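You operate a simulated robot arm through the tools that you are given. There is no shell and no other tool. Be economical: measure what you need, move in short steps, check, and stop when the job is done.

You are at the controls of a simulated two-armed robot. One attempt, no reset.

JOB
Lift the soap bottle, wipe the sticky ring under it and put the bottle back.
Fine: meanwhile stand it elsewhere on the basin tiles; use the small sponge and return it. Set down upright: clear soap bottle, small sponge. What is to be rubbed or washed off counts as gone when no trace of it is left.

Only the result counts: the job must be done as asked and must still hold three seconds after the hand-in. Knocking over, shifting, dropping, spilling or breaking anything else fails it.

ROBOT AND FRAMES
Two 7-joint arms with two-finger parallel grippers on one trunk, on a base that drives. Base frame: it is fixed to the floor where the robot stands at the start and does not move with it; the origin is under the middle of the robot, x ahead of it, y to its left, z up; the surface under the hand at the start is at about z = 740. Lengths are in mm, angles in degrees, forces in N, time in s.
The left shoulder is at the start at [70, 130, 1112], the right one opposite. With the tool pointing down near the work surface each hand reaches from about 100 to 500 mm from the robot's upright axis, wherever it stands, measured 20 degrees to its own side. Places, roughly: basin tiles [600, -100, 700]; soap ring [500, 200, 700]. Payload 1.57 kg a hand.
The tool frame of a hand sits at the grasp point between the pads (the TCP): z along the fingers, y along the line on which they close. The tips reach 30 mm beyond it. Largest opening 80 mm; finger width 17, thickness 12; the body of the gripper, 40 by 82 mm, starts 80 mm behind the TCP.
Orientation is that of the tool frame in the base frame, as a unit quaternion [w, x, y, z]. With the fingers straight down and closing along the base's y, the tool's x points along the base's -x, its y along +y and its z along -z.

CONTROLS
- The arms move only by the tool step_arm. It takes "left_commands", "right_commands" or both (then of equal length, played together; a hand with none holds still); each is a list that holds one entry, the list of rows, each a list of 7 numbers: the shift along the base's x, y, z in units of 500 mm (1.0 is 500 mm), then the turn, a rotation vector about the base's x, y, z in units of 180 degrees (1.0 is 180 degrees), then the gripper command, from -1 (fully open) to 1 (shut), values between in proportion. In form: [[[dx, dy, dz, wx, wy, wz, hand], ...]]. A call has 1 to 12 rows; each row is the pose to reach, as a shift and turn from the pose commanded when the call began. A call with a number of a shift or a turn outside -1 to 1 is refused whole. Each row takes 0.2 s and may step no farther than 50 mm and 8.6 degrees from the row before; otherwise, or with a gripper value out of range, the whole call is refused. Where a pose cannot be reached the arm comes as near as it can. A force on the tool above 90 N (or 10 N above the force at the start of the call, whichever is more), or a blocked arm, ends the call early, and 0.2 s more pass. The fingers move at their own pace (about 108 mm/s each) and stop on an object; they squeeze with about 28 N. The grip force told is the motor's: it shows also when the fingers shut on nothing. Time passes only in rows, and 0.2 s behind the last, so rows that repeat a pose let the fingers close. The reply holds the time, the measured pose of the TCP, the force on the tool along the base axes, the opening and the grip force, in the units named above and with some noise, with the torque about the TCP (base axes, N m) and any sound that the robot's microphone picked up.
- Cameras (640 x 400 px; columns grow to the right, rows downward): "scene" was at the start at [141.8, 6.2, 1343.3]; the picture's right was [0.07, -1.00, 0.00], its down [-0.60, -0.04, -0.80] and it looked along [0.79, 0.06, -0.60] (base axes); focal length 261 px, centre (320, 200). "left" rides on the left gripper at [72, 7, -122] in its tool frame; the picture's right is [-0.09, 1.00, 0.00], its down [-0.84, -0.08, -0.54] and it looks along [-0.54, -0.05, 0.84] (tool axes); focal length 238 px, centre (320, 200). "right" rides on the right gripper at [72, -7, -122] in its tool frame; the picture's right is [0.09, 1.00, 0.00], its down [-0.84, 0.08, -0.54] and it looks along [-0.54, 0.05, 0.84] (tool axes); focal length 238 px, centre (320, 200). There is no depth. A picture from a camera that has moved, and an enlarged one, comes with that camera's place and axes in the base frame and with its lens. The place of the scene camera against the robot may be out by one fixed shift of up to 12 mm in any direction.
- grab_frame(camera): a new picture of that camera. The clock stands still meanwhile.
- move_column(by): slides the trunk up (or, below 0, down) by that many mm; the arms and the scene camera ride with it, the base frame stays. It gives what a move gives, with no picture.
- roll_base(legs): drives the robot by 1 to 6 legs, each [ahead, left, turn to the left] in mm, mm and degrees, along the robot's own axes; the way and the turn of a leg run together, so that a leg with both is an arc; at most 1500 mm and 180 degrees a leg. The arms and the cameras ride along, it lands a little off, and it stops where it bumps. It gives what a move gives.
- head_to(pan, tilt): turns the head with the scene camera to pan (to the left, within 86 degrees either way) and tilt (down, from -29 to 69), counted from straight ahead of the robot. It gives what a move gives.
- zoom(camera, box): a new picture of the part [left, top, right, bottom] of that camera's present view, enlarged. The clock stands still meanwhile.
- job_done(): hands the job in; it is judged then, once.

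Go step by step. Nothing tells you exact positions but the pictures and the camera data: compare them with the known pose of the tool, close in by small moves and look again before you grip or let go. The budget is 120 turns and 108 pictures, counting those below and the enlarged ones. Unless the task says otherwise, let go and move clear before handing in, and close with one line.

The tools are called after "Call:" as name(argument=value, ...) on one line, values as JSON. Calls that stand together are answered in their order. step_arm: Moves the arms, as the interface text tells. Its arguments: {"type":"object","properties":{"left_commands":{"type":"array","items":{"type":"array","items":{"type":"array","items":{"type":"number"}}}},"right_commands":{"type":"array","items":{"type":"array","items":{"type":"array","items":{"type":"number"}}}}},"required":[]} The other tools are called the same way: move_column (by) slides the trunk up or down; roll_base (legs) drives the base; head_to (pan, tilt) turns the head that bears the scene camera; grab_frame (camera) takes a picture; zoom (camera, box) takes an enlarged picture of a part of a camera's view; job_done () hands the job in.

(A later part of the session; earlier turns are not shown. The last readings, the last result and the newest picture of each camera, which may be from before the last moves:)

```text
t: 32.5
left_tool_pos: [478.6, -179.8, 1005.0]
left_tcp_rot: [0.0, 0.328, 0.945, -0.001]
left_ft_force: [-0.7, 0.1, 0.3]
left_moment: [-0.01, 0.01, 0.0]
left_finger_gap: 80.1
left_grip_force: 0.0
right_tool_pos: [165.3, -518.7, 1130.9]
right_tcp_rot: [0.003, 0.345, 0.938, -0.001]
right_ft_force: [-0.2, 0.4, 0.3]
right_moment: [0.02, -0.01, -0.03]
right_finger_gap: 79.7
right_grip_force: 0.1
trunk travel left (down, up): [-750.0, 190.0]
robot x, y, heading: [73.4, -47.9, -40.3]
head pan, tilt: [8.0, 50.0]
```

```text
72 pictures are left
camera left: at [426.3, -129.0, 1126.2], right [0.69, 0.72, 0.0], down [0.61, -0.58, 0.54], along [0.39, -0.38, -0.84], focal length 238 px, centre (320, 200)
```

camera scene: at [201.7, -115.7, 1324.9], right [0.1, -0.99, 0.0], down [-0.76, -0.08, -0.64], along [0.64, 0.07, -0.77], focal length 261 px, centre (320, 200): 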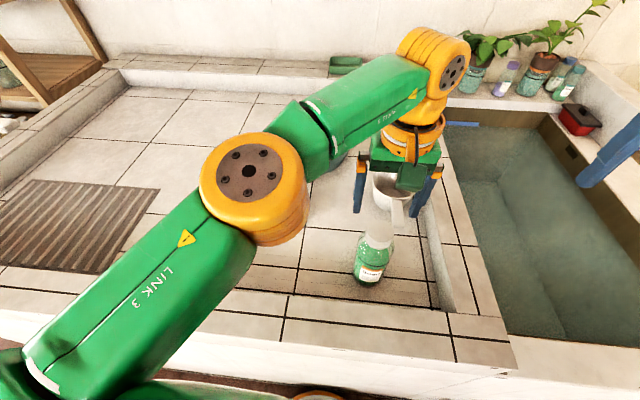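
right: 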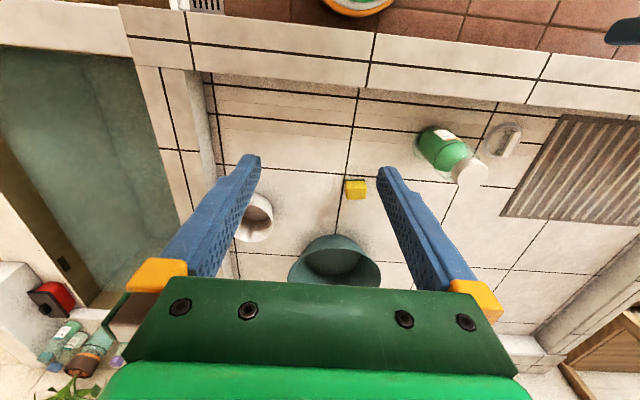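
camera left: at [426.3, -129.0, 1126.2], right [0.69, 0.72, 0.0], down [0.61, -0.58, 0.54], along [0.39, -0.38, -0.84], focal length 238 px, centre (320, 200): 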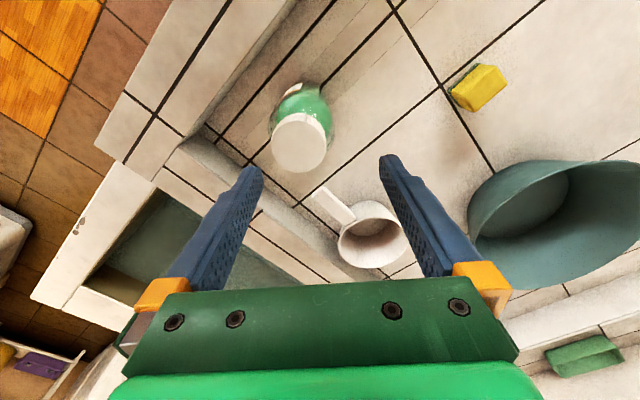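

Swinging the hand toward the sponge with the tool squared to the base axes.

Call:
step_arm(left_commands=[[[0.0, 0.05, 0, 0, 0, 0.03, -1], [0.02, 0.1, 0, 0, 0, 0.06, -1], [0.04, 0.16, 0, 0, 0, 0.09, -1], [0.06, 0.22, 0, 0, 0, 0.12, -1], [0.08, 0.28, 0, 0, 0, 0.15, -1], [0.1, 0.34, -0.02, 0, 0, 0.18, -1], [0.12, 0.36, -0.06, 0, 0, 0.213, -1], [0.12, 0.36, -0.1, 0, 0, 0.213, -1], [0.12, 0.36, -0.1, 0, 0, 0.213, -1]]])

Call:
grab_frame(camera="left")

Call:
head_to(pan=45, tilt=45)

Call:
grab_frame(camera="scene")

```text
t: 34.5
left_tool_pos: [540.1, -2.1, 956.3]
left_tcp_rot: [0.001, -0.001, 1.0, -0.001]
left_ft_force: [-0.5, -0.4, -0.1]
left_moment: [0.03, 0.05, -0.02]
left_finger_gap: 80.1
left_grip_force: 0.1
right_tool_pos: [164.8, -517.6, 1131.1]
right_tcp_rot: [0.003, 0.345, 0.938, 0.0]
right_ft_force: [-0.1, -0.7, 0.0]
right_moment: [0.04, -0.01, 0.02]
right_finger_gap: 80.2
right_grip_force: 0.2
trunk travel left (down, up): [-750.0, 190.0]
robot x, y, heading: [75.7, -46.8, -40.3]
head pan, tilt: [8.0, 50.0]
```

```text
71 pictures are left
camera left: at [467.9, 5.9, 1076.9], right [0.09, 1.0, 0.0], down [0.84, -0.07, 0.54], along [0.54, -0.05, -0.84], focal length 238 px, centre (320, 200)
```

left: 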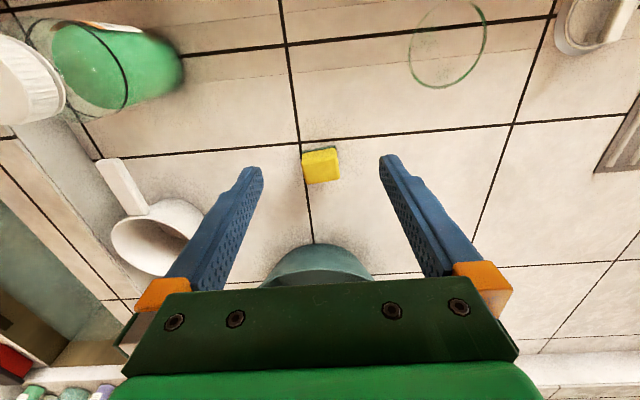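

```text
t: 35.5
left_tool_pos: [540.5, -1.5, 955.2]
left_tcp_rot: [0.0, -0.001, 1.0, -0.001]
left_ft_force: [0.7, 0.2, 0.4]
left_moment: [0.0, -0.02, 0.02]
left_finger_gap: 79.9
left_grip_force: 0.2
right_tool_pos: [164.4, -518.4, 1130.4]
right_tcp_rot: [0.002, 0.346, 0.938, 0.0]
right_ft_force: [0.0, -0.7, -0.1]
right_moment: [-0.04, -0.01, -0.04]
right_finger_gap: 79.9
right_grip_force: 0.0
trunk travel left (down, up): [-750.0, 190.0]
robot x, y, heading: [77.5, -44.8, -40.3]
head pan, tilt: [45.0, 45.0]
```

```text
70 pictures are left
camera scene: at [201.7, -72.2, 1331.8], right [0.08, -1.0, 0.0], down [-0.7, -0.06, -0.71], along [0.7, 0.06, -0.71], focal length 261 px, centre (320, 200)
```

scene: 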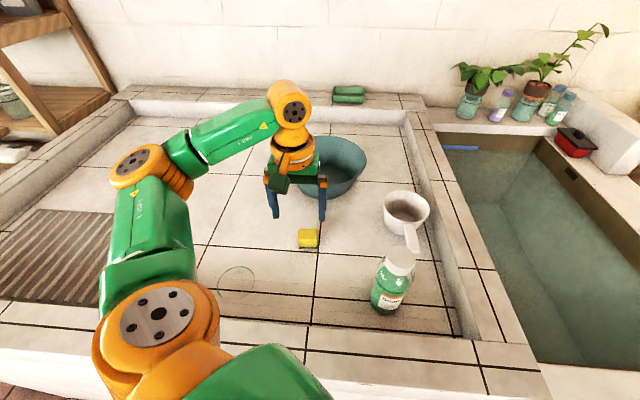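

The arm reaches well from here. The sponge is about 50 mm wide at roughly [613, -7], and the tile surface appears to be near z≈742. Moving closer over it.

Call:
step_arm(left_commands=[[[0.04, -0.005, -0.06, 0, 0, 0, -1], [0.08, -0.01, -0.13, 0, 0, 0, -1], [0.12, -0.01, -0.2, 0, 0, 0, -1], [0.12, -0.01, -0.22, 0, 0, 0, -1]]])

Call:
zoom(camera="left", box=[200, 50, 440, 200])

Call:
zoom(camera="scene", box=[240, 160, 360, 260])

```text
t: 36.5
left_tool_pos: [597.3, -1.9, 843.7]
left_tcp_rot: [0.0, -0.001, 1.0, -0.001]
left_ft_force: [-0.1, 0.6, 0.4]
left_moment: [0.0, -0.02, 0.03]
left_finger_gap: 80.1
left_grip_force: 0.1
right_tool_pos: [163.8, -517.7, 1131.1]
right_tcp_rot: [0.003, 0.346, 0.938, 0.0]
right_ft_force: [-0.3, -0.6, -0.4]
right_moment: [0.0, -0.01, 0.03]
right_finger_gap: 80.2
right_grip_force: 0.2
trunk travel left (down, up): [-750.0, 190.0]
robot x, y, heading: [78.5, -46.6, -40.4]
head pan, tilt: [45.0, 45.0]
```

```text
2.67 times, centred on (320, 125) of left
camera zoom: at [527.2, 3.9, 964.8], right [0.09, 1.0, 0.0], down [0.84, -0.08, 0.54], along [0.54, -0.05, -0.84], focal length 636 px, centre (320, 400)
```

zoom: 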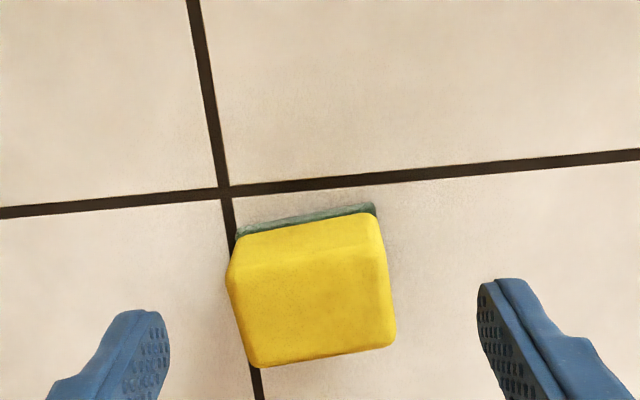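

```text
4.00 times, centred on (300, 210) of scene
camera zoom: at [201.6, -71.9, 1331.8], right [0.08, -1.0, 0.0], down [-0.7, -0.06, -0.71], along [0.7, 0.06, -0.71], focal length 1043 px, centre (400, 160)
```

zoom: 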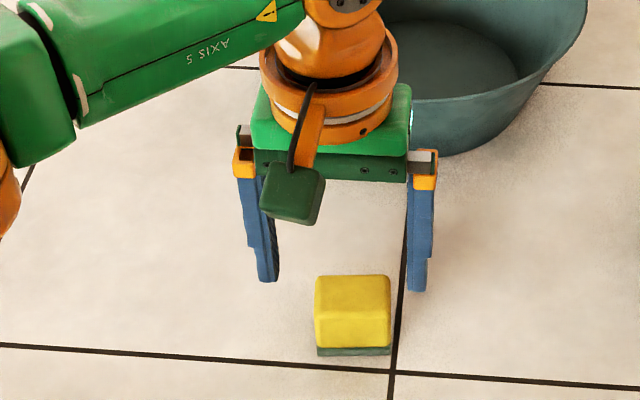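

Call:
step_arm(left_commands=[[[0.026, -0.003, -0.03, 0, 0, 0, -1], [0.026, -0.003, -0.06, 0, 0, 0, -1], [0.026, -0.003, -0.06, 0, 0, 0, -1]]])

Call:
zoom(camera="left", box=[200, 80, 440, 230])

Call:
zoom(camera="scene", box=[240, 160, 360, 260])

```text
t: 37.3
left_tool_pos: [609.5, -5.3, 812.1]
left_tcp_rot: [0.001, 0.0, 1.0, -0.001]
left_ft_force: [-0.3, -0.1, -1.5]
left_moment: [0.04, 0.02, 0.0]
left_finger_gap: 80.2
left_grip_force: 0.1
right_tool_pos: [164.1, -517.3, 1130.3]
right_tcp_rot: [0.002, 0.345, 0.938, 0.0]
right_ft_force: [0.0, 0.3, -0.3]
right_moment: [-0.02, -0.01, 0.02]
right_finger_gap: 80.1
right_grip_force: 0.0
trunk travel left (down, up): [-750.0, 190.0]
robot x, y, heading: [77.7, -44.5, -40.2]
head pan, tilt: [45.0, 45.0]
```

```text
2.67 times, centred on (320, 155) of left
camera zoom: at [539.3, 2.2, 934.4], right [0.09, 1.0, 0.0], down [0.84, -0.08, 0.54], along [0.54, -0.05, -0.84], focal length 636 px, centre (320, 320)
```

zoom: 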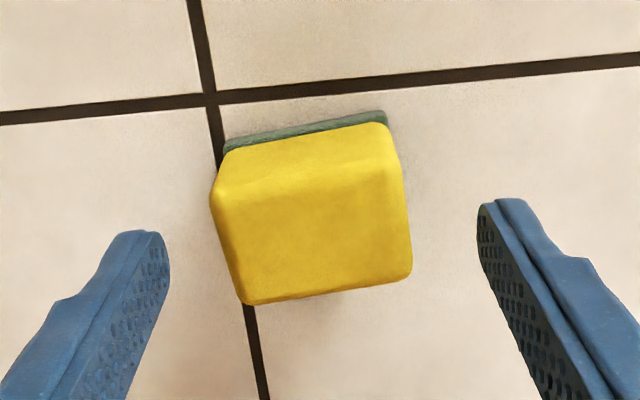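

```text
4.00 times, centred on (300, 210) of scene
camera zoom: at [201.4, -71.9, 1331.8], right [0.08, -1.0, 0.0], down [-0.7, -0.06, -0.71], along [0.7, 0.06, -0.71], focal length 1043 px, centre (400, 160)
```

zoom: 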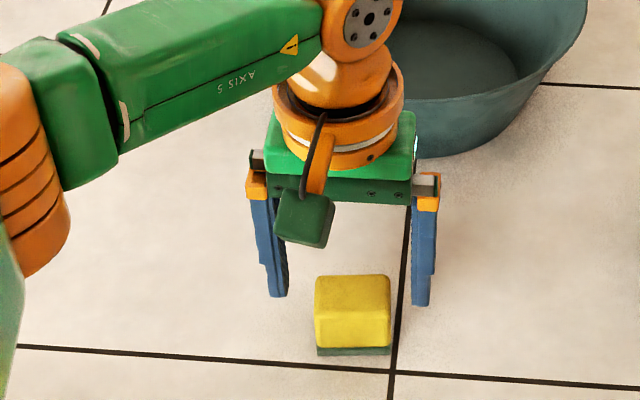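

The sponge spans roughly x 597–631, y -30–19, z 740–778. I'll lower to a TCP height of ~785 (tips ~755) and close.

Call:
step_arm(left_commands=[[[0.003, -0.001, -0.03, 0, 0, 0, -1], [0.003, -0.001, -0.054, 0, 0, 0, -1], [0.003, -0.001, -0.054, 0, 0, 0, -1]]])

Call:
zoom(camera="left", box=[200, 80, 440, 230])

Call:
zoom(camera="scene", box=[240, 160, 360, 260])

```text
t: 38.1
left_tool_pos: [611.3, -5.2, 786.5]
left_tcp_rot: [0.001, 0.0, 1.0, -0.001]
left_ft_force: [0.3, -0.3, -0.2]
left_moment: [-0.02, -0.01, 0.0]
left_finger_gap: 80.3
left_grip_force: 0.1
right_tool_pos: [163.2, -519.0, 1131.0]
right_tcp_rot: [0.002, 0.345, 0.939, -0.001]
right_ft_force: [-0.1, 0.1, -0.6]
right_moment: [0.01, 0.01, -0.02]
right_finger_gap: 79.7
right_grip_force: 0.0
trunk travel left (down, up): [-750.0, 190.0]
robot x, y, heading: [78.3, -48.4, -40.1]
head pan, tilt: [45.0, 45.0]
```

```text
2.67 times, centred on (320, 155) of left
camera zoom: at [540.1, 1.8, 907.8], right [0.09, 1.0, 0.0], down [0.84, -0.08, 0.54], along [0.54, -0.05, -0.84], focal length 636 px, centre (320, 320)
```

zoom: 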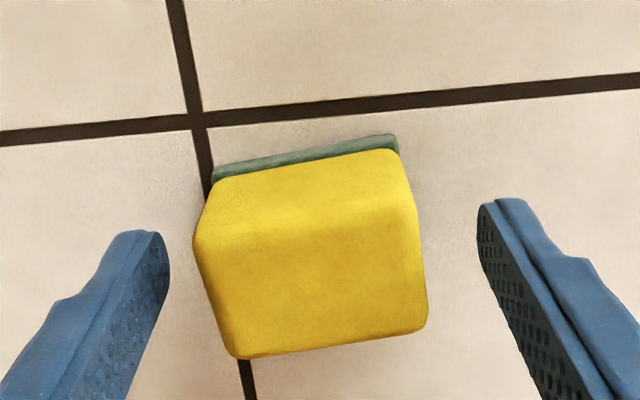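

```text
4.00 times, centred on (300, 210) of scene
camera zoom: at [201.7, -72.0, 1331.8], right [0.08, -1.0, 0.0], down [-0.7, -0.06, -0.71], along [0.7, 0.06, -0.71], focal length 1043 px, centre (400, 160)
```

zoom: 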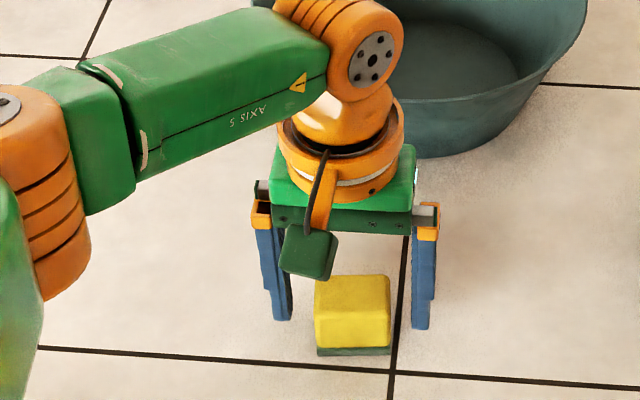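

Aligned, so I'll close on the sponge.

Call:
step_arm(left_commands=[[[0.002, 0, 0, 0, 0, 0, 0], [0.002, 0, 0, 0, 0, 0, 1], [0.002, 0, 0, 0, 0, 0, 1], [0.002, 0, 0, 0, 0, 0, 1]]])

Call:
zoom(camera="left", box=[200, 80, 440, 230])

```text
t: 39.1
left_tool_pos: [613.1, -6.2, 786.9]
left_tcp_rot: [0.001, -0.002, 1.0, -0.001]
left_ft_force: [-0.3, 0.1, 0.2]
left_moment: [0.01, -0.01, 0.02]
left_finger_gap: 50.1
left_grip_force: 28.5
right_tool_pos: [165.8, -518.4, 1131.3]
right_tcp_rot: [0.002, 0.345, 0.939, 0.0]
right_ft_force: [0.7, 0.0, -0.3]
right_moment: [-0.02, -0.02, 0.02]
right_finger_gap: 79.9
right_grip_force: 0.1
trunk travel left (down, up): [-750.0, 190.0]
robot x, y, heading: [80.4, -44.3, -40.2]
head pan, tilt: [45.0, 45.0]
```

```text
2.67 times, centred on (320, 155) of left
camera zoom: at [541.3, 1.2, 908.7], right [0.09, 1.0, 0.0], down [0.84, -0.08, 0.54], along [0.54, -0.05, -0.84], focal length 636 px, centre (320, 320)
```

zoom: 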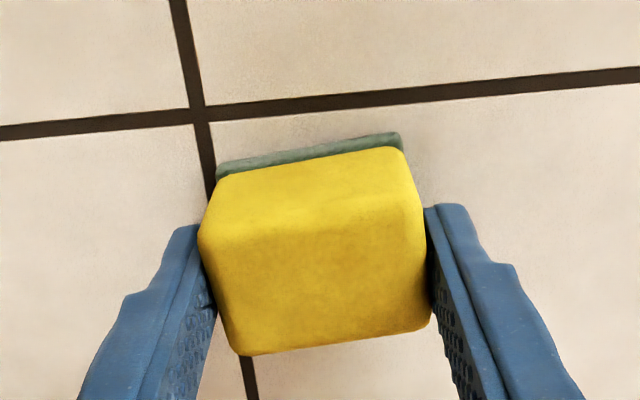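

The sponge is held at TCP [613, -6, 787] when resting, and I'll note that for its return. Lifting, then turning the base back so the left arm faces the ring comfortably.

Call:
step_arm(left_commands=[[[0, 0, 0.03, 0, 0, 0, 1], [0, 0, 0.1, 0, 0, 0, 1], [-0.04, 0, 0.18, 0, 0, 0, 1], [-0.08, 0, 0.24, 0, 0, 0, 1], [-0.1, 0, 0.26, 0, 0, 0, 1], [-0.1, 0, 0.26, 0, 0, 0, 1]]])

Call:
roll_base(legs=[[0, 0, 32]])

Call:
head_to(pan=15, tilt=50)

Call:
grab_frame(camera="left")

Call:
grab_frame(camera="scene")

```text
t: 40.5
left_tool_pos: [562.6, -6.8, 918.7]
left_tcp_rot: [0.001, -0.001, 1.0, -0.001]
left_ft_force: [-0.2, 1.1, 0.2]
left_moment: [-0.04, 0.0, 0.01]
left_finger_gap: 49.8
left_grip_force: 27.9
right_tool_pos: [164.0, -518.5, 1131.0]
right_tcp_rot: [0.003, 0.345, 0.939, 0.0]
right_ft_force: [0.2, 0.6, -0.5]
right_moment: [0.0, -0.02, 0.02]
right_finger_gap: 80.0
right_grip_force: 0.0
trunk travel left (down, up): [-750.0, 190.0]
robot x, y, heading: [77.7, -41.8, -40.4]
head pan, tilt: [45.0, 45.0]
```

```text
t: 42.5
left_tool_pos: [470.3, 240.4, 918.1]
left_tcp_rot: [0.001, -0.272, 0.962, 0.0]
left_ft_force: [-0.9, -0.1, -0.6]
left_moment: [0.02, 0.03, 0.03]
left_finger_gap: 49.4
left_grip_force: 27.6
right_tool_pos: [398.6, -402.5, 1131.4]
right_tcp_rot: [0.003, 0.077, 0.997, 0.0]
right_ft_force: [0.6, -0.6, 0.2]
right_moment: [-0.03, -0.02, 0.0]
right_finger_gap: 80.0
right_grip_force: 0.0
trunk travel left (down, up): [-750.0, 190.0]
robot x, y, heading: [76.6, -46.8, -9.2]
head pan, tilt: [45.0, 45.0]
```

```text
t: 43.4
left_tool_pos: [469.9, 240.1, 917.7]
left_tcp_rot: [0.001, -0.273, 0.962, -0.001]
left_ft_force: [-0.5, 0.3, -0.3]
left_moment: [0.02, -0.01, 0.02]
left_finger_gap: 49.2
left_grip_force: 28.0
right_tool_pos: [398.4, -403.2, 1132.1]
right_tcp_rot: [0.002, 0.077, 0.997, 0.0]
right_ft_force: [0.1, 0.6, -0.3]
right_moment: [0.0, 0.01, 0.03]
right_finger_gap: 80.0
right_grip_force: 0.1
trunk travel left (down, up): [-750.0, 190.0]
robot x, y, heading: [78.9, -44.1, -9.0]
head pan, tilt: [15.0, 50.0]
```

```text
62 pictures are left
camera left: at [405.7, 210.0, 1039.7], right [-0.44, 0.9, 0.0], down [0.75, 0.37, 0.54], along [0.49, 0.24, -0.84], focal length 238 px, centre (320, 200)
```

left: 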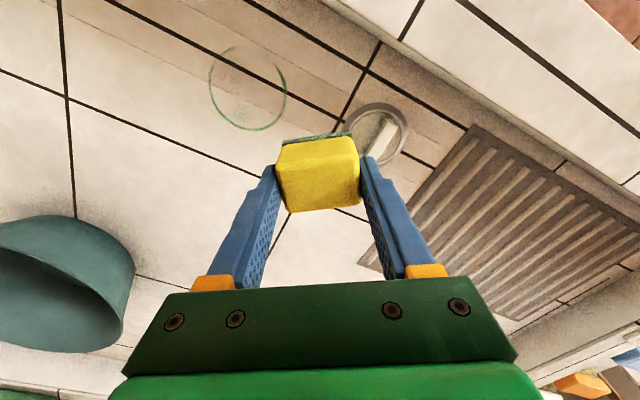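

```text
61 pictures are left
camera scene: at [208.6, -45.4, 1324.9], right [0.11, -0.99, 0.0], down [-0.76, -0.08, -0.64], along [0.64, 0.07, -0.77], focal length 261 px, centre (320, 200)
```

scene: 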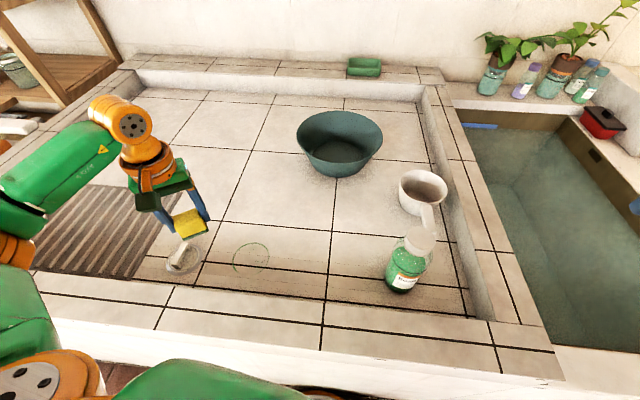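

The ring centre is consistent at about [480, 157], radius ~43. Squaring the tool and moving over it.

Call:
step_arm(left_commands=[[[0.004, -0.035, -0.02, 0, 0, -0.036, 1], [0.008, -0.07, -0.04, 0, 0, -0.072, 1], [0.012, -0.105, -0.06, 0, 0, -0.108, 1], [0.016, -0.14, -0.08, 0, 0, -0.144, 1], [0.02, -0.166, -0.1, 0, 0, -0.176, 1], [0.02, -0.166, -0.16, 0, 0, -0.176, 1], [0.02, -0.166, -0.2, 0, 0, -0.176, 1], [0.02, -0.166, -0.2, 0, 0, -0.176, 1]]])

Call:
grab_frame(camera="left")

Call:
zoom(camera="scene", box=[160, 180, 320, 300])

```text
t: 45.2
left_tool_pos: [477.4, 157.1, 817.5]
left_tcp_rot: [0.002, 0.0, 1.0, -0.001]
left_ft_force: [0.3, 0.0, -0.6]
left_moment: [0.01, 0.02, 0.0]
left_finger_gap: 48.8
left_grip_force: 27.7
right_tool_pos: [398.9, -403.3, 1131.1]
right_tcp_rot: [0.003, 0.078, 0.997, 0.001]
right_ft_force: [0.7, -0.6, -1.2]
right_moment: [0.01, 0.02, 0.0]
right_finger_gap: 80.0
right_grip_force: 0.0
trunk travel left (down, up): [-750.0, 190.0]
robot x, y, heading: [76.0, -49.7, -8.8]
head pan, tilt: [15.0, 50.0]
```

```text
60 pictures are left
camera left: at [405.2, 165.5, 939.8], right [0.09, 1.0, 0.0], down [0.84, -0.08, 0.54], along [0.54, -0.05, -0.84], focal length 238 px, centre (320, 200)
```

left: 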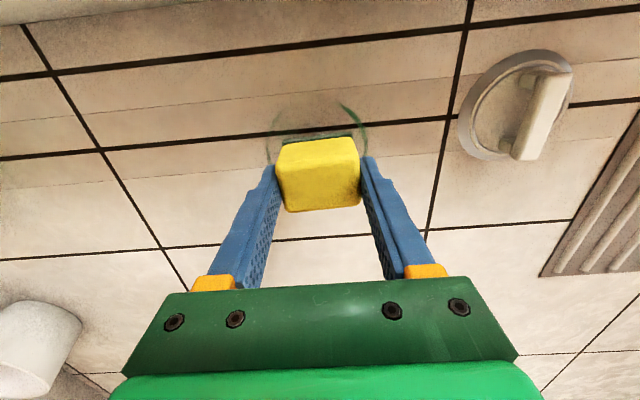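

```text
3.33 times, centred on (240, 240) of scene
camera zoom: at [208.6, -45.8, 1324.9], right [0.11, -0.99, 0.0], down [-0.76, -0.08, -0.64], along [0.64, 0.07, -0.77], focal length 869 px, centre (587, 67)
```

zoom: 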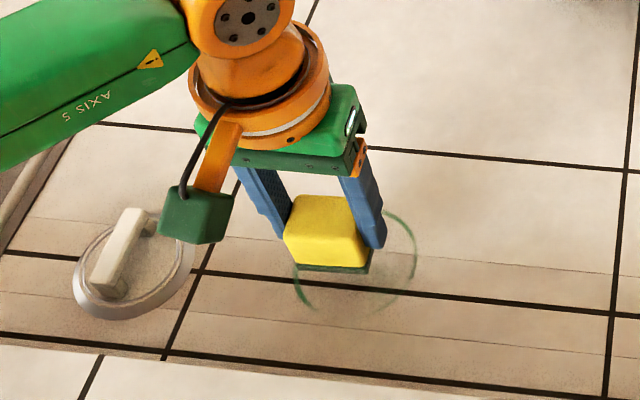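

The sponge is over the ring centre. Lowering gently to contact.

Call:
step_arm(left_commands=[[[0.004, 0, -0.03, 0, 0, 0, 1], [0.004, 0, -0.054, 0, 0, 0, 1], [0.004, 0, -0.06, 0, 0, 0, 1], [0.004, 0, -0.063, 0, 0, 0, 1], [0.004, 0, -0.063, 0, 0, 0, 1]]])

```text
t: 46.4
left_tool_pos: [481.7, 157.3, 787.5]
left_tcp_rot: [0.001, 0.0, 1.0, 0.0]
left_ft_force: [-0.8, -0.1, -0.3]
left_moment: [0.0, 0.0, 0.02]
left_finger_gap: 49.0
left_grip_force: 28.3
right_tool_pos: [397.1, -403.6, 1131.2]
right_tcp_rot: [0.002, 0.078, 0.997, 0.001]
right_ft_force: [0.2, 0.2, 0.5]
right_moment: [0.0, 0.02, 0.01]
right_finger_gap: 80.0
right_grip_force: 0.0
trunk travel left (down, up): [-750.0, 190.0]
robot x, y, heading: [77.4, -48.8, -9.0]
head pan, tilt: [15.0, 50.0]
```

Call:
step_arm(left_commands=[[[0, 0, -0.002, 0, 0, 0, 1], [0, 0, -0.004, 0, 0, 0, 1], [0, 0, -0.006, 0, 0, 0, 1], [0, 0, -0.006, 0, 0, 0, 1]]])

```text
t: 47.4
left_tool_pos: [481.5, 156.8, 787.2]
left_tcp_rot: [0.004, 0.001, 1.0, 0.0]
left_ft_force: [8.2, 5.3, 23.5]
left_moment: [0.23, -0.27, 0.02]
left_finger_gap: 49.0
left_grip_force: 27.8
right_tool_pos: [395.9, -403.5, 1131.4]
right_tcp_rot: [0.003, 0.077, 0.997, 0.0]
right_ft_force: [-0.3, -0.3, 0.2]
right_moment: [0.03, 0.01, 0.02]
right_finger_gap: 79.9
right_grip_force: 0.0
trunk travel left (down, up): [-750.0, 190.0]
robot x, y, heading: [76.8, -48.5, -8.7]
head pan, tilt: [15.0, 50.0]
```

Contact is confirmed. I'll ease to lighter pressure and wipe around the ring.

Call:
step_arm(left_commands=[[[0.04, 0, 0.003, 0, 0, 0, 1], [0.084, 0, 0.003, 0, 0, 0, 1], [0.073, 0.042, 0.003, 0, 0, 0, 1], [0.042, 0.073, 0.003, 0, 0, 0, 1], [0, 0.084, 0.003, 0, 0, 0, 1], [-0.042, 0.073, 0.003, 0, 0, 0, 1], [-0.073, 0.042, 0.003, 0, 0, 0, 1], [-0.084, 0, 0.003, 0, 0, 0, 1], [-0.073, -0.042, 0.003, 0, 0, 0, 1], [-0.042, -0.073, 0.003, 0, 0, 0, 1], [0, -0.084, 0.003, 0, 0, 0, 1], [0.042, -0.073, 0.003, 0, 0, 0, 1]]])

Call:
grab_frame(camera="left")

Call:
zoom(camera="scene", box=[160, 180, 320, 300])

```text
t: 50.0
left_tool_pos: [504.5, 120.1, 785.0]
left_tcp_rot: [0.001, 0.001, 1.0, -0.001]
left_ft_force: [-0.1, 0.0, -0.1]
left_moment: [0.01, 0.05, -0.04]
left_finger_gap: 48.7
left_grip_force: 27.8
right_tool_pos: [396.6, -403.9, 1131.8]
right_tcp_rot: [0.002, 0.077, 0.997, 0.0]
right_ft_force: [0.2, -0.2, 0.5]
right_moment: [0.01, -0.04, -0.01]
right_finger_gap: 79.9
right_grip_force: 0.0
trunk travel left (down, up): [-750.0, 190.0]
robot x, y, heading: [78.3, -49.6, -8.9]
head pan, tilt: [15.0, 50.0]
```

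```text
58 pictures are left
camera left: at [433.0, 127.9, 905.7], right [0.09, 1.0, 0.0], down [0.84, -0.08, 0.54], along [0.54, -0.05, -0.84], focal length 238 px, centre (320, 200)
```

left: 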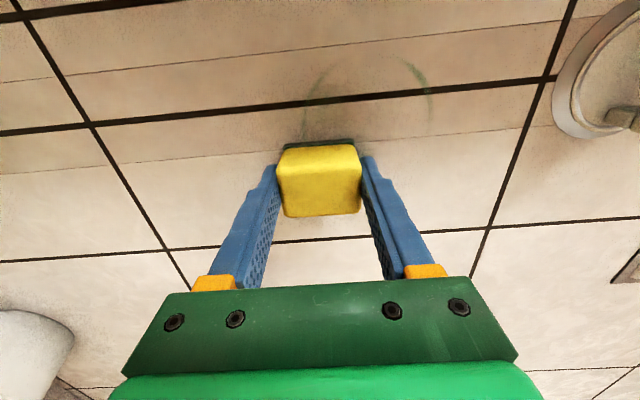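

```text
3.33 times, centred on (240, 240) of scene
camera zoom: at [207.4, -46.6, 1325.1], right [0.11, -0.99, 0.0], down [-0.76, -0.08, -0.64], along [0.64, 0.07, -0.77], focal length 869 px, centre (587, 67)
```

zoom: 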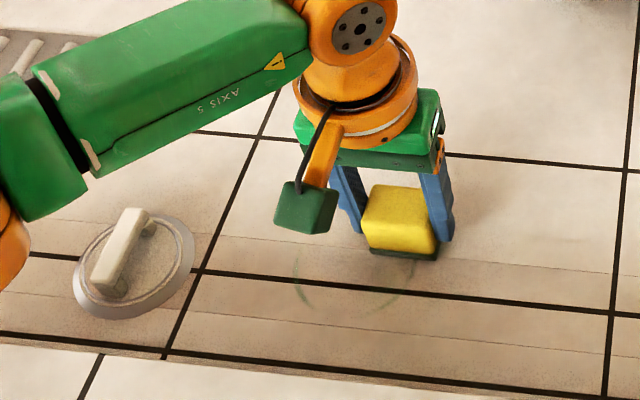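

The ring is fading, but contact was light at the far side, so the floor may slope a bit. I'll check the contact height here.

Call:
step_arm(left_commands=[[[0, 0, -0.003, 0, 0, 0, 1], [0, 0, -0.005, 0, 0, 0, 1], [0, 0, -0.005, 0, 0, 0, 1]]])

```text
t: 50.8
left_tool_pos: [504.2, 120.6, 784.7]
left_tcp_rot: [0.002, 0.001, 1.0, 0.0]
left_ft_force: [4.8, -1.7, 14.6]
left_moment: [-0.06, 0.0, -0.01]
left_finger_gap: 48.8
left_grip_force: 28.1
right_tool_pos: [396.9, -404.7, 1131.4]
right_tcp_rot: [0.003, 0.078, 0.997, 0.001]
right_ft_force: [-0.2, -0.5, 0.5]
right_moment: [-0.01, 0.0, 0.0]
right_finger_gap: 80.2
right_grip_force: 0.0
trunk travel left (down, up): [-750.0, 190.0]
robot x, y, heading: [81.7, -41.1, -8.8]
head pan, tilt: [15.0, 50.0]
```

Contact with about 15 N here. Wiping another full circle at this pressure.

Call:
step_arm(left_commands=[[[-0.048, -0.01, 0, 0, 0, 0, 1], [-0.09, 0.002, 0, 0, 0, 0, 1], [-0.12, 0.032, 0, 0, 0, 0, 1], [-0.132, 0.074, 0, 0, 0, 0, 1], [-0.12, 0.116, 0, 0, 0, 0, 1], [-0.09, 0.146, 0, 0, 0, 0, 1], [-0.048, 0.158, 0, 0, 0, 0, 1], [-0.006, 0.146, 0, 0, 0, 0, 1], [0.024, 0.116, 0, 0, 0, 0, 1], [0.036, 0.074, 0, 0, 0, 0, 1], [0.024, 0.032, 0, 0, 0, 0, 1], [0, 0, 0, 0, 0, 0, 1]]])

Call:
zoom(camera="left", box=[240, 20, 480, 170])

Call:
zoom(camera="scene", box=[160, 180, 320, 300])

```text
t: 53.4
left_tool_pos: [505.2, 119.9, 784.0]
left_tcp_rot: [0.003, 0.001, 1.0, -0.001]
left_ft_force: [4.8, 3.9, 12.6]
left_moment: [0.3, -0.05, -0.08]
left_finger_gap: 48.8
left_grip_force: 27.8
right_tool_pos: [396.1, -403.1, 1132.1]
right_tcp_rot: [0.002, 0.077, 0.997, 0.001]
right_ft_force: [-0.5, -0.3, -0.4]
right_moment: [0.0, -0.02, 0.0]
right_finger_gap: 79.8
right_grip_force: 0.0
trunk travel left (down, up): [-750.0, 190.0]
robot x, y, heading: [77.6, -50.2, -9.1]
head pan, tilt: [15.0, 50.0]
```

```text
2.67 times, centred on (360, 95) of left
camera zoom: at [432.5, 128.0, 905.0], right [0.09, 1.0, 0.0], down [0.83, -0.08, 0.55], along [0.54, -0.05, -0.84], focal length 636 px, centre (213, 480)
```

zoom: 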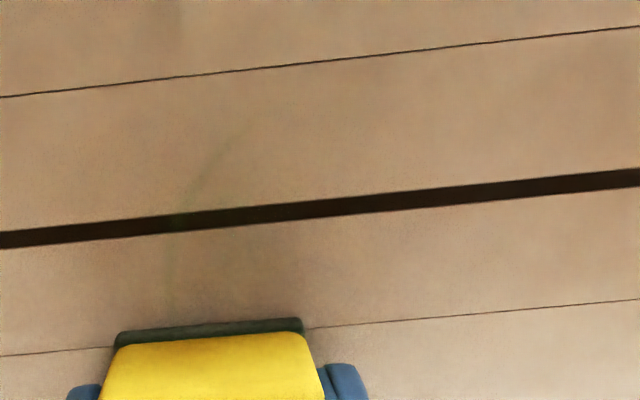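

```text
3.33 times, centred on (240, 240) of scene
camera zoom: at [207.0, -45.9, 1325.0], right [0.11, -0.99, 0.0], down [-0.76, -0.08, -0.64], along [0.64, 0.07, -0.77], focal length 869 px, centre (587, 67)
```

zoom: 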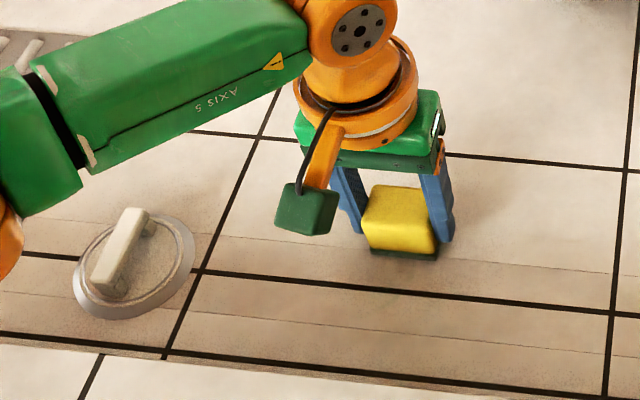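

Almost gone, with a faint trace left on the near-right arc. Another full circle, with extra strokes over that arc.

Call:
step_arm(left_commands=[[[-0.048, -0.01, -0.001, 0, 0, 0, 1], [-0.09, 0.0, -0.001, 0, 0, 0, 1], [-0.12, 0.03, -0.001, 0, 0, 0, 1], [-0.132, 0.07, -0.001, 0, 0, 0, 1], [-0.11, 0.02, -0.001, 0, 0, 0, 1], [-0.06, -0.005, -0.001, 0, 0, 0, 1], [-0.01, -0.005, -0.001, 0, 0, 0, 1], [-0.06, -0.005, -0.001, 0, 0, 0, 1], [-0.1, 0.01, -0.001, 0, 0, 0, 1], [-0.125, 0.05, -0.001, 0, 0, 0, 1], [-0.132, 0.08, -0.001, 0, 0, 0, 1], [-0.12, 0.116, -0.001, 0, 0, 0, 1]]])

Call:
step_arm(left_commands=[[[0.03, 0.03, 0, 0, 0, 0, 1], [0.072, 0.042, 0, 0, 0, 0, 1], [0.114, 0.03, 0, 0, 0, 0, 1], [0.144, 0.0, 0, 0, 0, 0, 1], [0.156, -0.042, 0, 0, 0, 0, 1], [0.144, -0.084, 0, 0, 0, 0, 1], [0.12, -0.116, 0, 0, 0, 0, 1], [0.072, -0.126, 0, 0, 0, 0, 1], [0.11, -0.126, 0.02, 0, 0, 0, 1], [0.15, -0.126, 0.1, 0, 0, 0, 1], [0.22, -0.126, 0.16, 0, 0, 0, 1], [0.22, -0.126, 0.16, 0, 0, 0, 1]]])

Call:
grab_frame(camera="left")

Call:
zoom(camera="scene", box=[160, 180, 320, 300])

```text
t: 56.0
left_tool_pos: [446.0, 173.4, 782.9]
left_tcp_rot: [0.002, 0.0, 1.0, -0.001]
left_ft_force: [24.7, -20.7, 20.9]
left_moment: [-0.56, -0.76, -0.02]
left_finger_gap: 48.7
left_grip_force: 27.8
right_tool_pos: [400.6, -408.3, 1128.6]
right_tcp_rot: [0.0, 0.077, 0.997, 0.004]
right_ft_force: [-0.1, -0.3, 0.0]
right_moment: [-0.02, -0.02, 0.04]
right_finger_gap: 80.0
right_grip_force: 0.1
trunk travel left (down, up): [-750.0, 190.0]
robot x, y, heading: [78.4, -41.6, -8.6]
head pan, tilt: [15.0, 50.0]
```

```text
t: 58.6
left_tool_pos: [552.5, 115.5, 861.0]
left_tcp_rot: [0.001, 0.002, 1.0, -0.001]
left_ft_force: [-0.6, 0.3, -0.7]
left_moment: [0.01, 0.03, -0.02]
left_finger_gap: 48.7
left_grip_force: 28.3
right_tool_pos: [399.0, -403.3, 1130.0]
right_tcp_rot: [0.003, 0.076, 0.997, 0.001]
right_ft_force: [-0.6, -0.6, 0.4]
right_moment: [0.0, 0.02, 0.0]
right_finger_gap: 80.0
right_grip_force: 0.0
trunk travel left (down, up): [-750.0, 190.0]
robot x, y, heading: [79.8, -47.8, -8.7]
head pan, tilt: [15.0, 50.0]
```

```text
54 pictures are left
camera left: at [481.8, 122.9, 982.3], right [0.09, 1.0, 0.0], down [0.84, -0.08, 0.54], along [0.54, -0.05, -0.84], focal length 238 px, centre (320, 200)
```

left: 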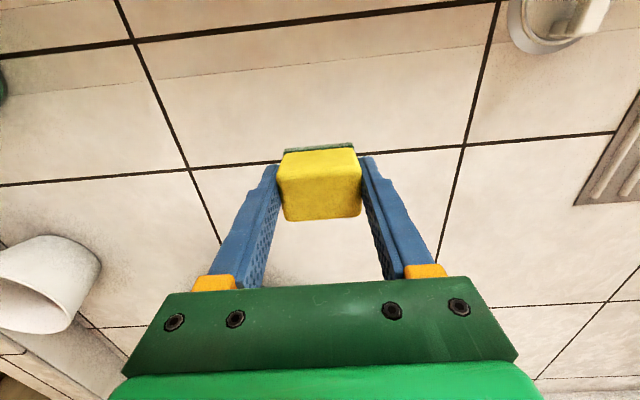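

```text
3.33 times, centred on (240, 240) of scene
camera zoom: at [208.7, -45.3, 1324.9], right [0.11, -0.99, 0.0], down [-0.76, -0.08, -0.64], along [0.64, 0.07, -0.77], focal length 869 px, centre (587, 67)
```

zoom: 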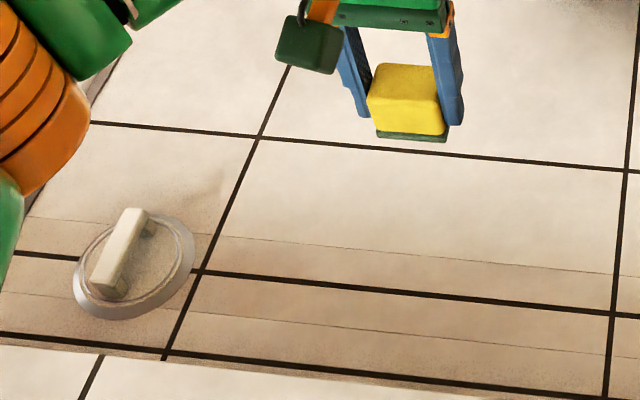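

The ring looks gone. I'll check closely for remaining traces.

Call:
zoom(camera="left", box=[200, 0, 440, 150])

Call:
zoom(camera="scene", box=[210, 220, 290, 280])

```text
2.67 times, centred on (320, 75) of left
camera zoom: at [481.8, 122.9, 982.3], right [0.09, 1.0, 0.0], down [0.84, -0.08, 0.54], along [0.54, -0.05, -0.84], focal length 636 px, centre (320, 533)
```

zoom: 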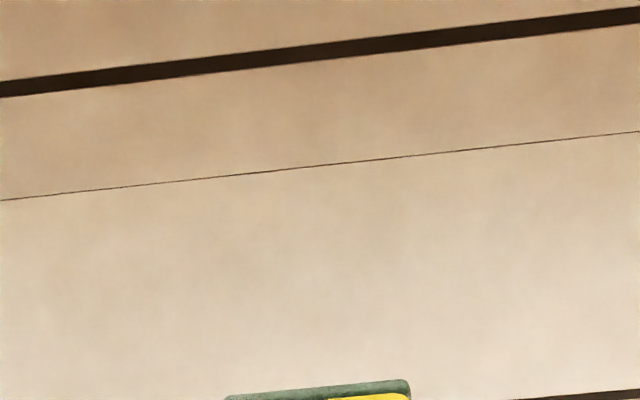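

```text
6.67 times, centred on (250, 250) of scene
camera zoom: at [208.7, -45.3, 1324.9], right [0.11, -0.99, 0.0], down [-0.76, -0.08, -0.64], along [0.64, 0.07, -0.77], focal length 1738 px, centre (787, -133)
```

zoom: 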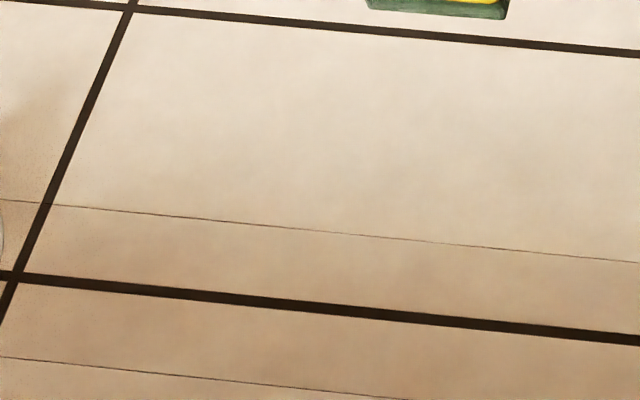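

It looks clean. For insurance, one more full wipe at slightly different radii before putting the sponge back.

Call:
step_arm(left_commands=[[[-0.05, 0, -0.06, 0, 0, 0, 1], [-0.102, 0.004, -0.13, 0, 0, 0, 1], [-0.102, 0.004, -0.16, 0, 0, 0, 1], [-0.148, -0.008, -0.16, 0, 0, 0, 1], [-0.194, 0.004, -0.16, 0, 0, 0, 1], [-0.228, 0.038, -0.16, 0, 0, 0, 1], [-0.24, 0.084, -0.16, 0, 0, 0, 1], [-0.228, 0.13, -0.16, 0, 0, 0, 1], [-0.194, 0.164, -0.16, 0, 0, 0, 1], [-0.148, 0.176, -0.16, 0, 0, 0, 1], [-0.102, 0.164, -0.16, 0, 0, 0, 1], [-0.068, 0.13, -0.16, 0, 0, 0, 1]]])

Call:
step_arm(left_commands=[[[0.012, -0.046, 0, 0, 0, 0, 1], [0, -0.092, 0, 0, 0, 0, 1], [-0.04, -0.115, 0, 0, 0, 0, 1], [-0.08, -0.122, 0, 0, 0, 0, 1], [-0.134, -0.1, 0, 0, 0, 0, 1], [-0.156, -0.046, 0, 0, 0, 0, 1], [-0.134, 0.008, 0, 0, 0, 0, 1], [-0.08, 0.03, 0, 0, 0, 0, 1], [-0.026, 0.008, 0, 0, 0, 0, 1], [-0.004, -0.046, 0, 0, 0, 0, 1], [-0.004, -0.046, 0.06, 0, 0, 0, 1], [0.03, -0.046, 0.13, 0, 0, 0, 1]]])

Call:
grab_frame(camera="left")

Call:
zoom(camera="scene", box=[160, 180, 320, 300])

```text
t: 61.2
left_tool_pos: [516.0, 182.2, 783.7]
left_tcp_rot: [0.003, 0.0, 1.0, 0.0]
left_ft_force: [-3.8, 2.9, 9.2]
left_moment: [0.2, 0.24, 0.01]
left_finger_gap: 48.7
left_grip_force: 28.3
right_tool_pos: [395.3, -402.9, 1132.0]
right_tcp_rot: [0.003, 0.076, 0.997, 0.0]
right_ft_force: [0.3, -1.2, -0.1]
right_moment: [-0.01, -0.01, -0.01]
right_finger_gap: 80.1
right_grip_force: 0.1
trunk travel left (down, up): [-750.0, 190.0]
robot x, y, heading: [76.8, -46.3, -9.0]
head pan, tilt: [15.0, 50.0]
```

```text
t: 63.8
left_tool_pos: [534.4, 158.7, 845.7]
left_tcp_rot: [0.001, 0.0, 1.0, -0.001]
left_ft_force: [0.7, 0.0, -0.8]
left_moment: [0.01, 0.02, 0.02]
left_finger_gap: 48.5
left_grip_force: 28.3
right_tool_pos: [397.7, -403.8, 1132.9]
right_tcp_rot: [0.002, 0.078, 0.997, 0.001]
right_ft_force: [-0.5, 0.5, 0.1]
right_moment: [0.04, 0.02, -0.06]
right_finger_gap: 79.8
right_grip_force: 0.1
trunk travel left (down, up): [-750.0, 190.0]
robot x, y, heading: [78.7, -46.6, -8.7]
head pan, tilt: [15.0, 50.0]
```

```text
50 pictures are left
camera left: at [463.8, 167.0, 967.1], right [0.09, 1.0, 0.0], down [0.84, -0.08, 0.54], along [0.54, -0.05, -0.84], focal length 238 px, centre (320, 200)
```

left: 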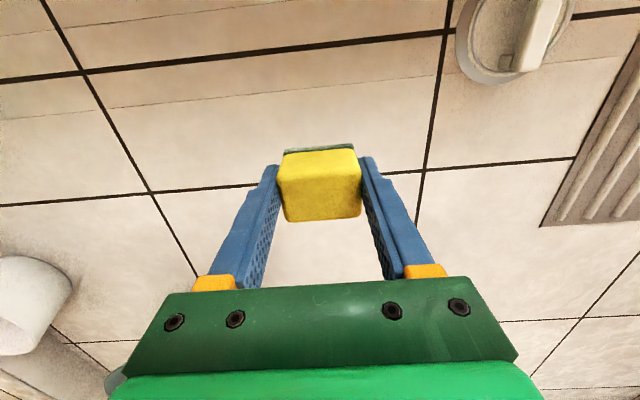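

```text
3.33 times, centred on (240, 240) of scene
camera zoom: at [208.3, -46.2, 1324.8], right [0.11, -0.99, 0.0], down [-0.76, -0.08, -0.64], along [0.64, 0.07, -0.77], focal length 869 px, centre (587, 67)
```

zoom: 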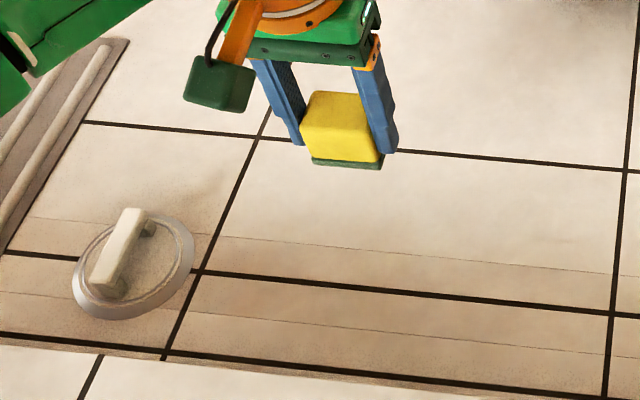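

The tile is clean. Raising the sponge and turning back to the sponge's original place.

Call:
step_arm(left_commands=[[[-0.03, 0, 0.06, 0, 0, 0, 1], [-0.06, 0, 0.13, 0, 0, 0, 1], [-0.06, 0, 0.13, 0, 0, 0, 1]]])

Call:
roll_base(legs=[[0, 0, -31.5]])

Call:
head_to(pan=45, tilt=45)

```text
t: 64.6
left_tool_pos: [509.3, 157.2, 910.5]
left_tcp_rot: [-0.001, 0.001, 1.0, 0.0]
left_ft_force: [0.1, -0.3, 0.1]
left_moment: [-0.04, 0.03, 0.0]
left_finger_gap: 48.8
left_grip_force: 28.1
right_tool_pos: [399.3, -402.1, 1130.5]
right_tcp_rot: [0.003, 0.078, 0.997, 0.001]
right_ft_force: [0.3, 0.1, -0.1]
right_moment: [0.02, 0.02, -0.03]
right_finger_gap: 80.0
right_grip_force: 0.0
trunk travel left (down, up): [-750.0, 190.0]
robot x, y, heading: [79.3, -44.7, -8.7]
head pan, tilt: [15.0, 50.0]
```

```text
t: 66.6
left_tool_pos: [551.9, -101.3, 912.2]
left_tcp_rot: [0.0, 0.274, 0.962, -0.002]
left_ft_force: [-0.7, 0.3, -0.4]
left_moment: [-0.04, 0.0, 0.0]
left_finger_gap: 48.7
left_grip_force: 27.8
right_tool_pos: [161.7, -518.3, 1130.3]
right_tcp_rot: [0.002, 0.348, 0.938, -0.001]
right_ft_force: [0.9, 0.2, 0.3]
right_moment: [-0.02, -0.01, 0.02]
right_finger_gap: 79.8
right_grip_force: 0.1
trunk travel left (down, up): [-750.0, 190.0]
robot x, y, heading: [76.8, -44.3, -40.6]
head pan, tilt: [15.0, 50.0]
```

```text
t: 67.5
left_tool_pos: [551.2, -101.4, 910.6]
left_tcp_rot: [0.0, 0.275, 0.962, -0.001]
left_ft_force: [0.8, -0.2, 0.1]
left_moment: [0.01, -0.01, 0.0]
left_finger_gap: 48.5
left_grip_force: 27.8
right_tool_pos: [162.7, -518.6, 1131.4]
right_tcp_rot: [0.003, 0.347, 0.938, 0.0]
right_ft_force: [-0.4, 1.5, 0.1]
right_moment: [0.0, 0.02, -0.01]
right_finger_gap: 80.0
right_grip_force: 0.1
trunk travel left (down, up): [-750.0, 190.0]
robot x, y, heading: [74.9, -44.2, -40.7]
head pan, tilt: [45.0, 45.0]
```

Call:
step_arm(left_commands=[[[0.02, 0.04, 0, 0, 0, 0.036, 1], [0.04, 0.08, 0, 0, 0, 0.072, 1], [0.065, 0.12, 0, 0, 0, 0.108, 1], [0.09, 0.16, -0.02, 0, 0, 0.144, 1], [0.115, 0.19, -0.06, 0, 0, 0.177, 1], [0.123, 0.191, -0.14, 0, 0, 0.177, 1], [0.123, 0.191, -0.21, 0, 0, 0.177, 1], [0.123, 0.191, -0.235, 0, 0, 0.177, 1], [0.123, 0.191, -0.235, 0, 0, 0.177, 1]]])

Call:
zoom(camera="left", box=[200, 80, 440, 230])

Call:
zoom(camera="scene", box=[240, 160, 360, 260])

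```text
t: 69.5
left_tool_pos: [611.3, -4.6, 794.7]
left_tcp_rot: [0.001, 0.002, 1.0, -0.002]
left_ft_force: [0.2, 0.6, -0.5]
left_moment: [-0.01, -0.04, -0.01]
left_finger_gap: 48.8
left_grip_force: 27.9
right_tool_pos: [160.9, -518.9, 1130.6]
right_tcp_rot: [0.003, 0.348, 0.937, 0.0]
right_ft_force: [0.3, 0.6, 0.0]
right_moment: [-0.03, 0.0, -0.01]
right_finger_gap: 80.0
right_grip_force: 0.1
trunk travel left (down, up): [-750.0, 190.0]
robot x, y, heading: [77.4, -44.2, -40.7]
head pan, tilt: [45.0, 45.0]
```

```text
2.67 times, centred on (320, 155) of left
camera zoom: at [540.5, 2.7, 916.3], right [0.09, 1.0, 0.0], down [0.84, -0.08, 0.54], along [0.54, -0.05, -0.84], focal length 636 px, centre (320, 320)
```

zoom: 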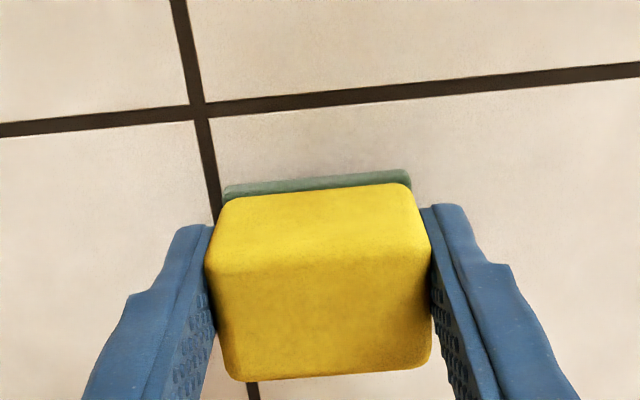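

```text
4.00 times, centred on (300, 210) of scene
camera zoom: at [201.7, -72.8, 1331.8], right [0.07, -1.0, 0.0], down [-0.71, -0.05, -0.71], along [0.7, 0.05, -0.71], focal length 1043 px, centre (400, 160)
```

zoom: 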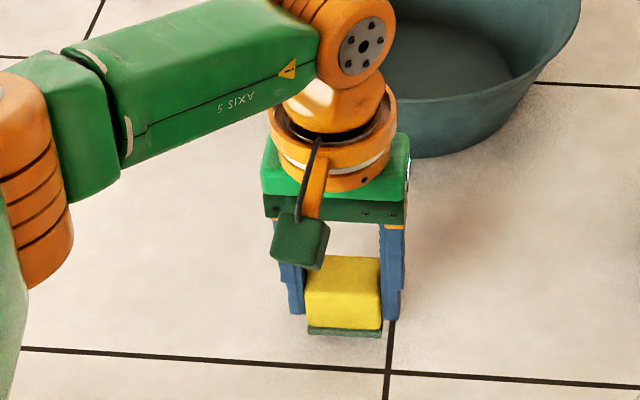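

The sponge slid about 7 mm forward in the grip while wiping, so I'll correct for that, then lower to contact.

Call:
step_arm(left_commands=[[[-0.014, -0.003, 0, 0, 0, 0, 1], [-0.014, -0.003, -0.01, 0, 0, 0, 1], [-0.014, -0.003, -0.018, 0, 0, 0, 1], [-0.014, -0.003, -0.02, 0, 0, 0, 1], [-0.014, -0.003, -0.02, 0, 0, 0, 1]]])

```text
t: 70.7
left_tool_pos: [605.0, -6.9, 784.0]
left_tcp_rot: [0.001, 0.001, 1.0, 0.0]
left_ft_force: [-1.1, 0.0, -0.8]
left_moment: [-0.03, 0.02, -0.01]
left_finger_gap: 48.6
left_grip_force: 28.6
right_tool_pos: [163.0, -518.9, 1131.0]
right_tcp_rot: [0.003, 0.348, 0.938, 0.0]
right_ft_force: [-0.2, -0.1, 0.3]
right_moment: [0.02, -0.01, -0.01]
right_finger_gap: 80.0
right_grip_force: 0.0
trunk travel left (down, up): [-750.0, 190.0]
robot x, y, heading: [77.9, -46.8, -40.7]
head pan, tilt: [45.0, 45.0]
```

Call:
step_arm(left_commands=[[[0, 0, -0.002, 0, 0, 0, 1], [0, 0, -0.004, 0, 0, 0, 1], [0, 0, -0.004, 0, 0, 0, 1]]])

Call:
zoom(camera="scene", box=[240, 160, 360, 260])

```text
t: 71.5
left_tool_pos: [603.6, -7.3, 783.3]
left_tcp_rot: [0.004, 0.0, 1.0, -0.002]
left_ft_force: [9.1, 1.8, 23.4]
left_moment: [0.37, -0.17, -0.11]
left_finger_gap: 48.7
left_grip_force: 27.8
right_tool_pos: [159.1, -518.0, 1132.3]
right_tcp_rot: [0.004, 0.348, 0.937, 0.001]
right_ft_force: [-1.0, -0.8, -1.0]
right_moment: [-0.01, -0.01, -0.03]
right_finger_gap: 80.1
right_grip_force: 0.1
trunk travel left (down, up): [-750.0, 190.0]
robot x, y, heading: [77.7, -45.7, -40.6]
head pan, tilt: [45.0, 45.0]
```

```text
4.00 times, centred on (300, 210) of scene
camera zoom: at [198.3, -72.7, 1332.4], right [0.08, -1.0, 0.0], down [-0.7, -0.05, -0.71], along [0.71, 0.05, -0.71], focal length 1043 px, centre (400, 160)
```

zoom: 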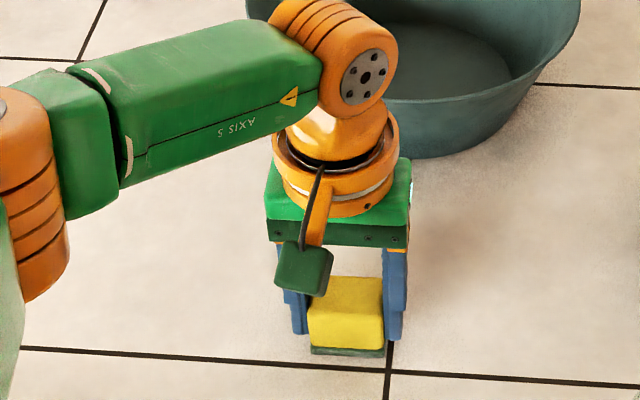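

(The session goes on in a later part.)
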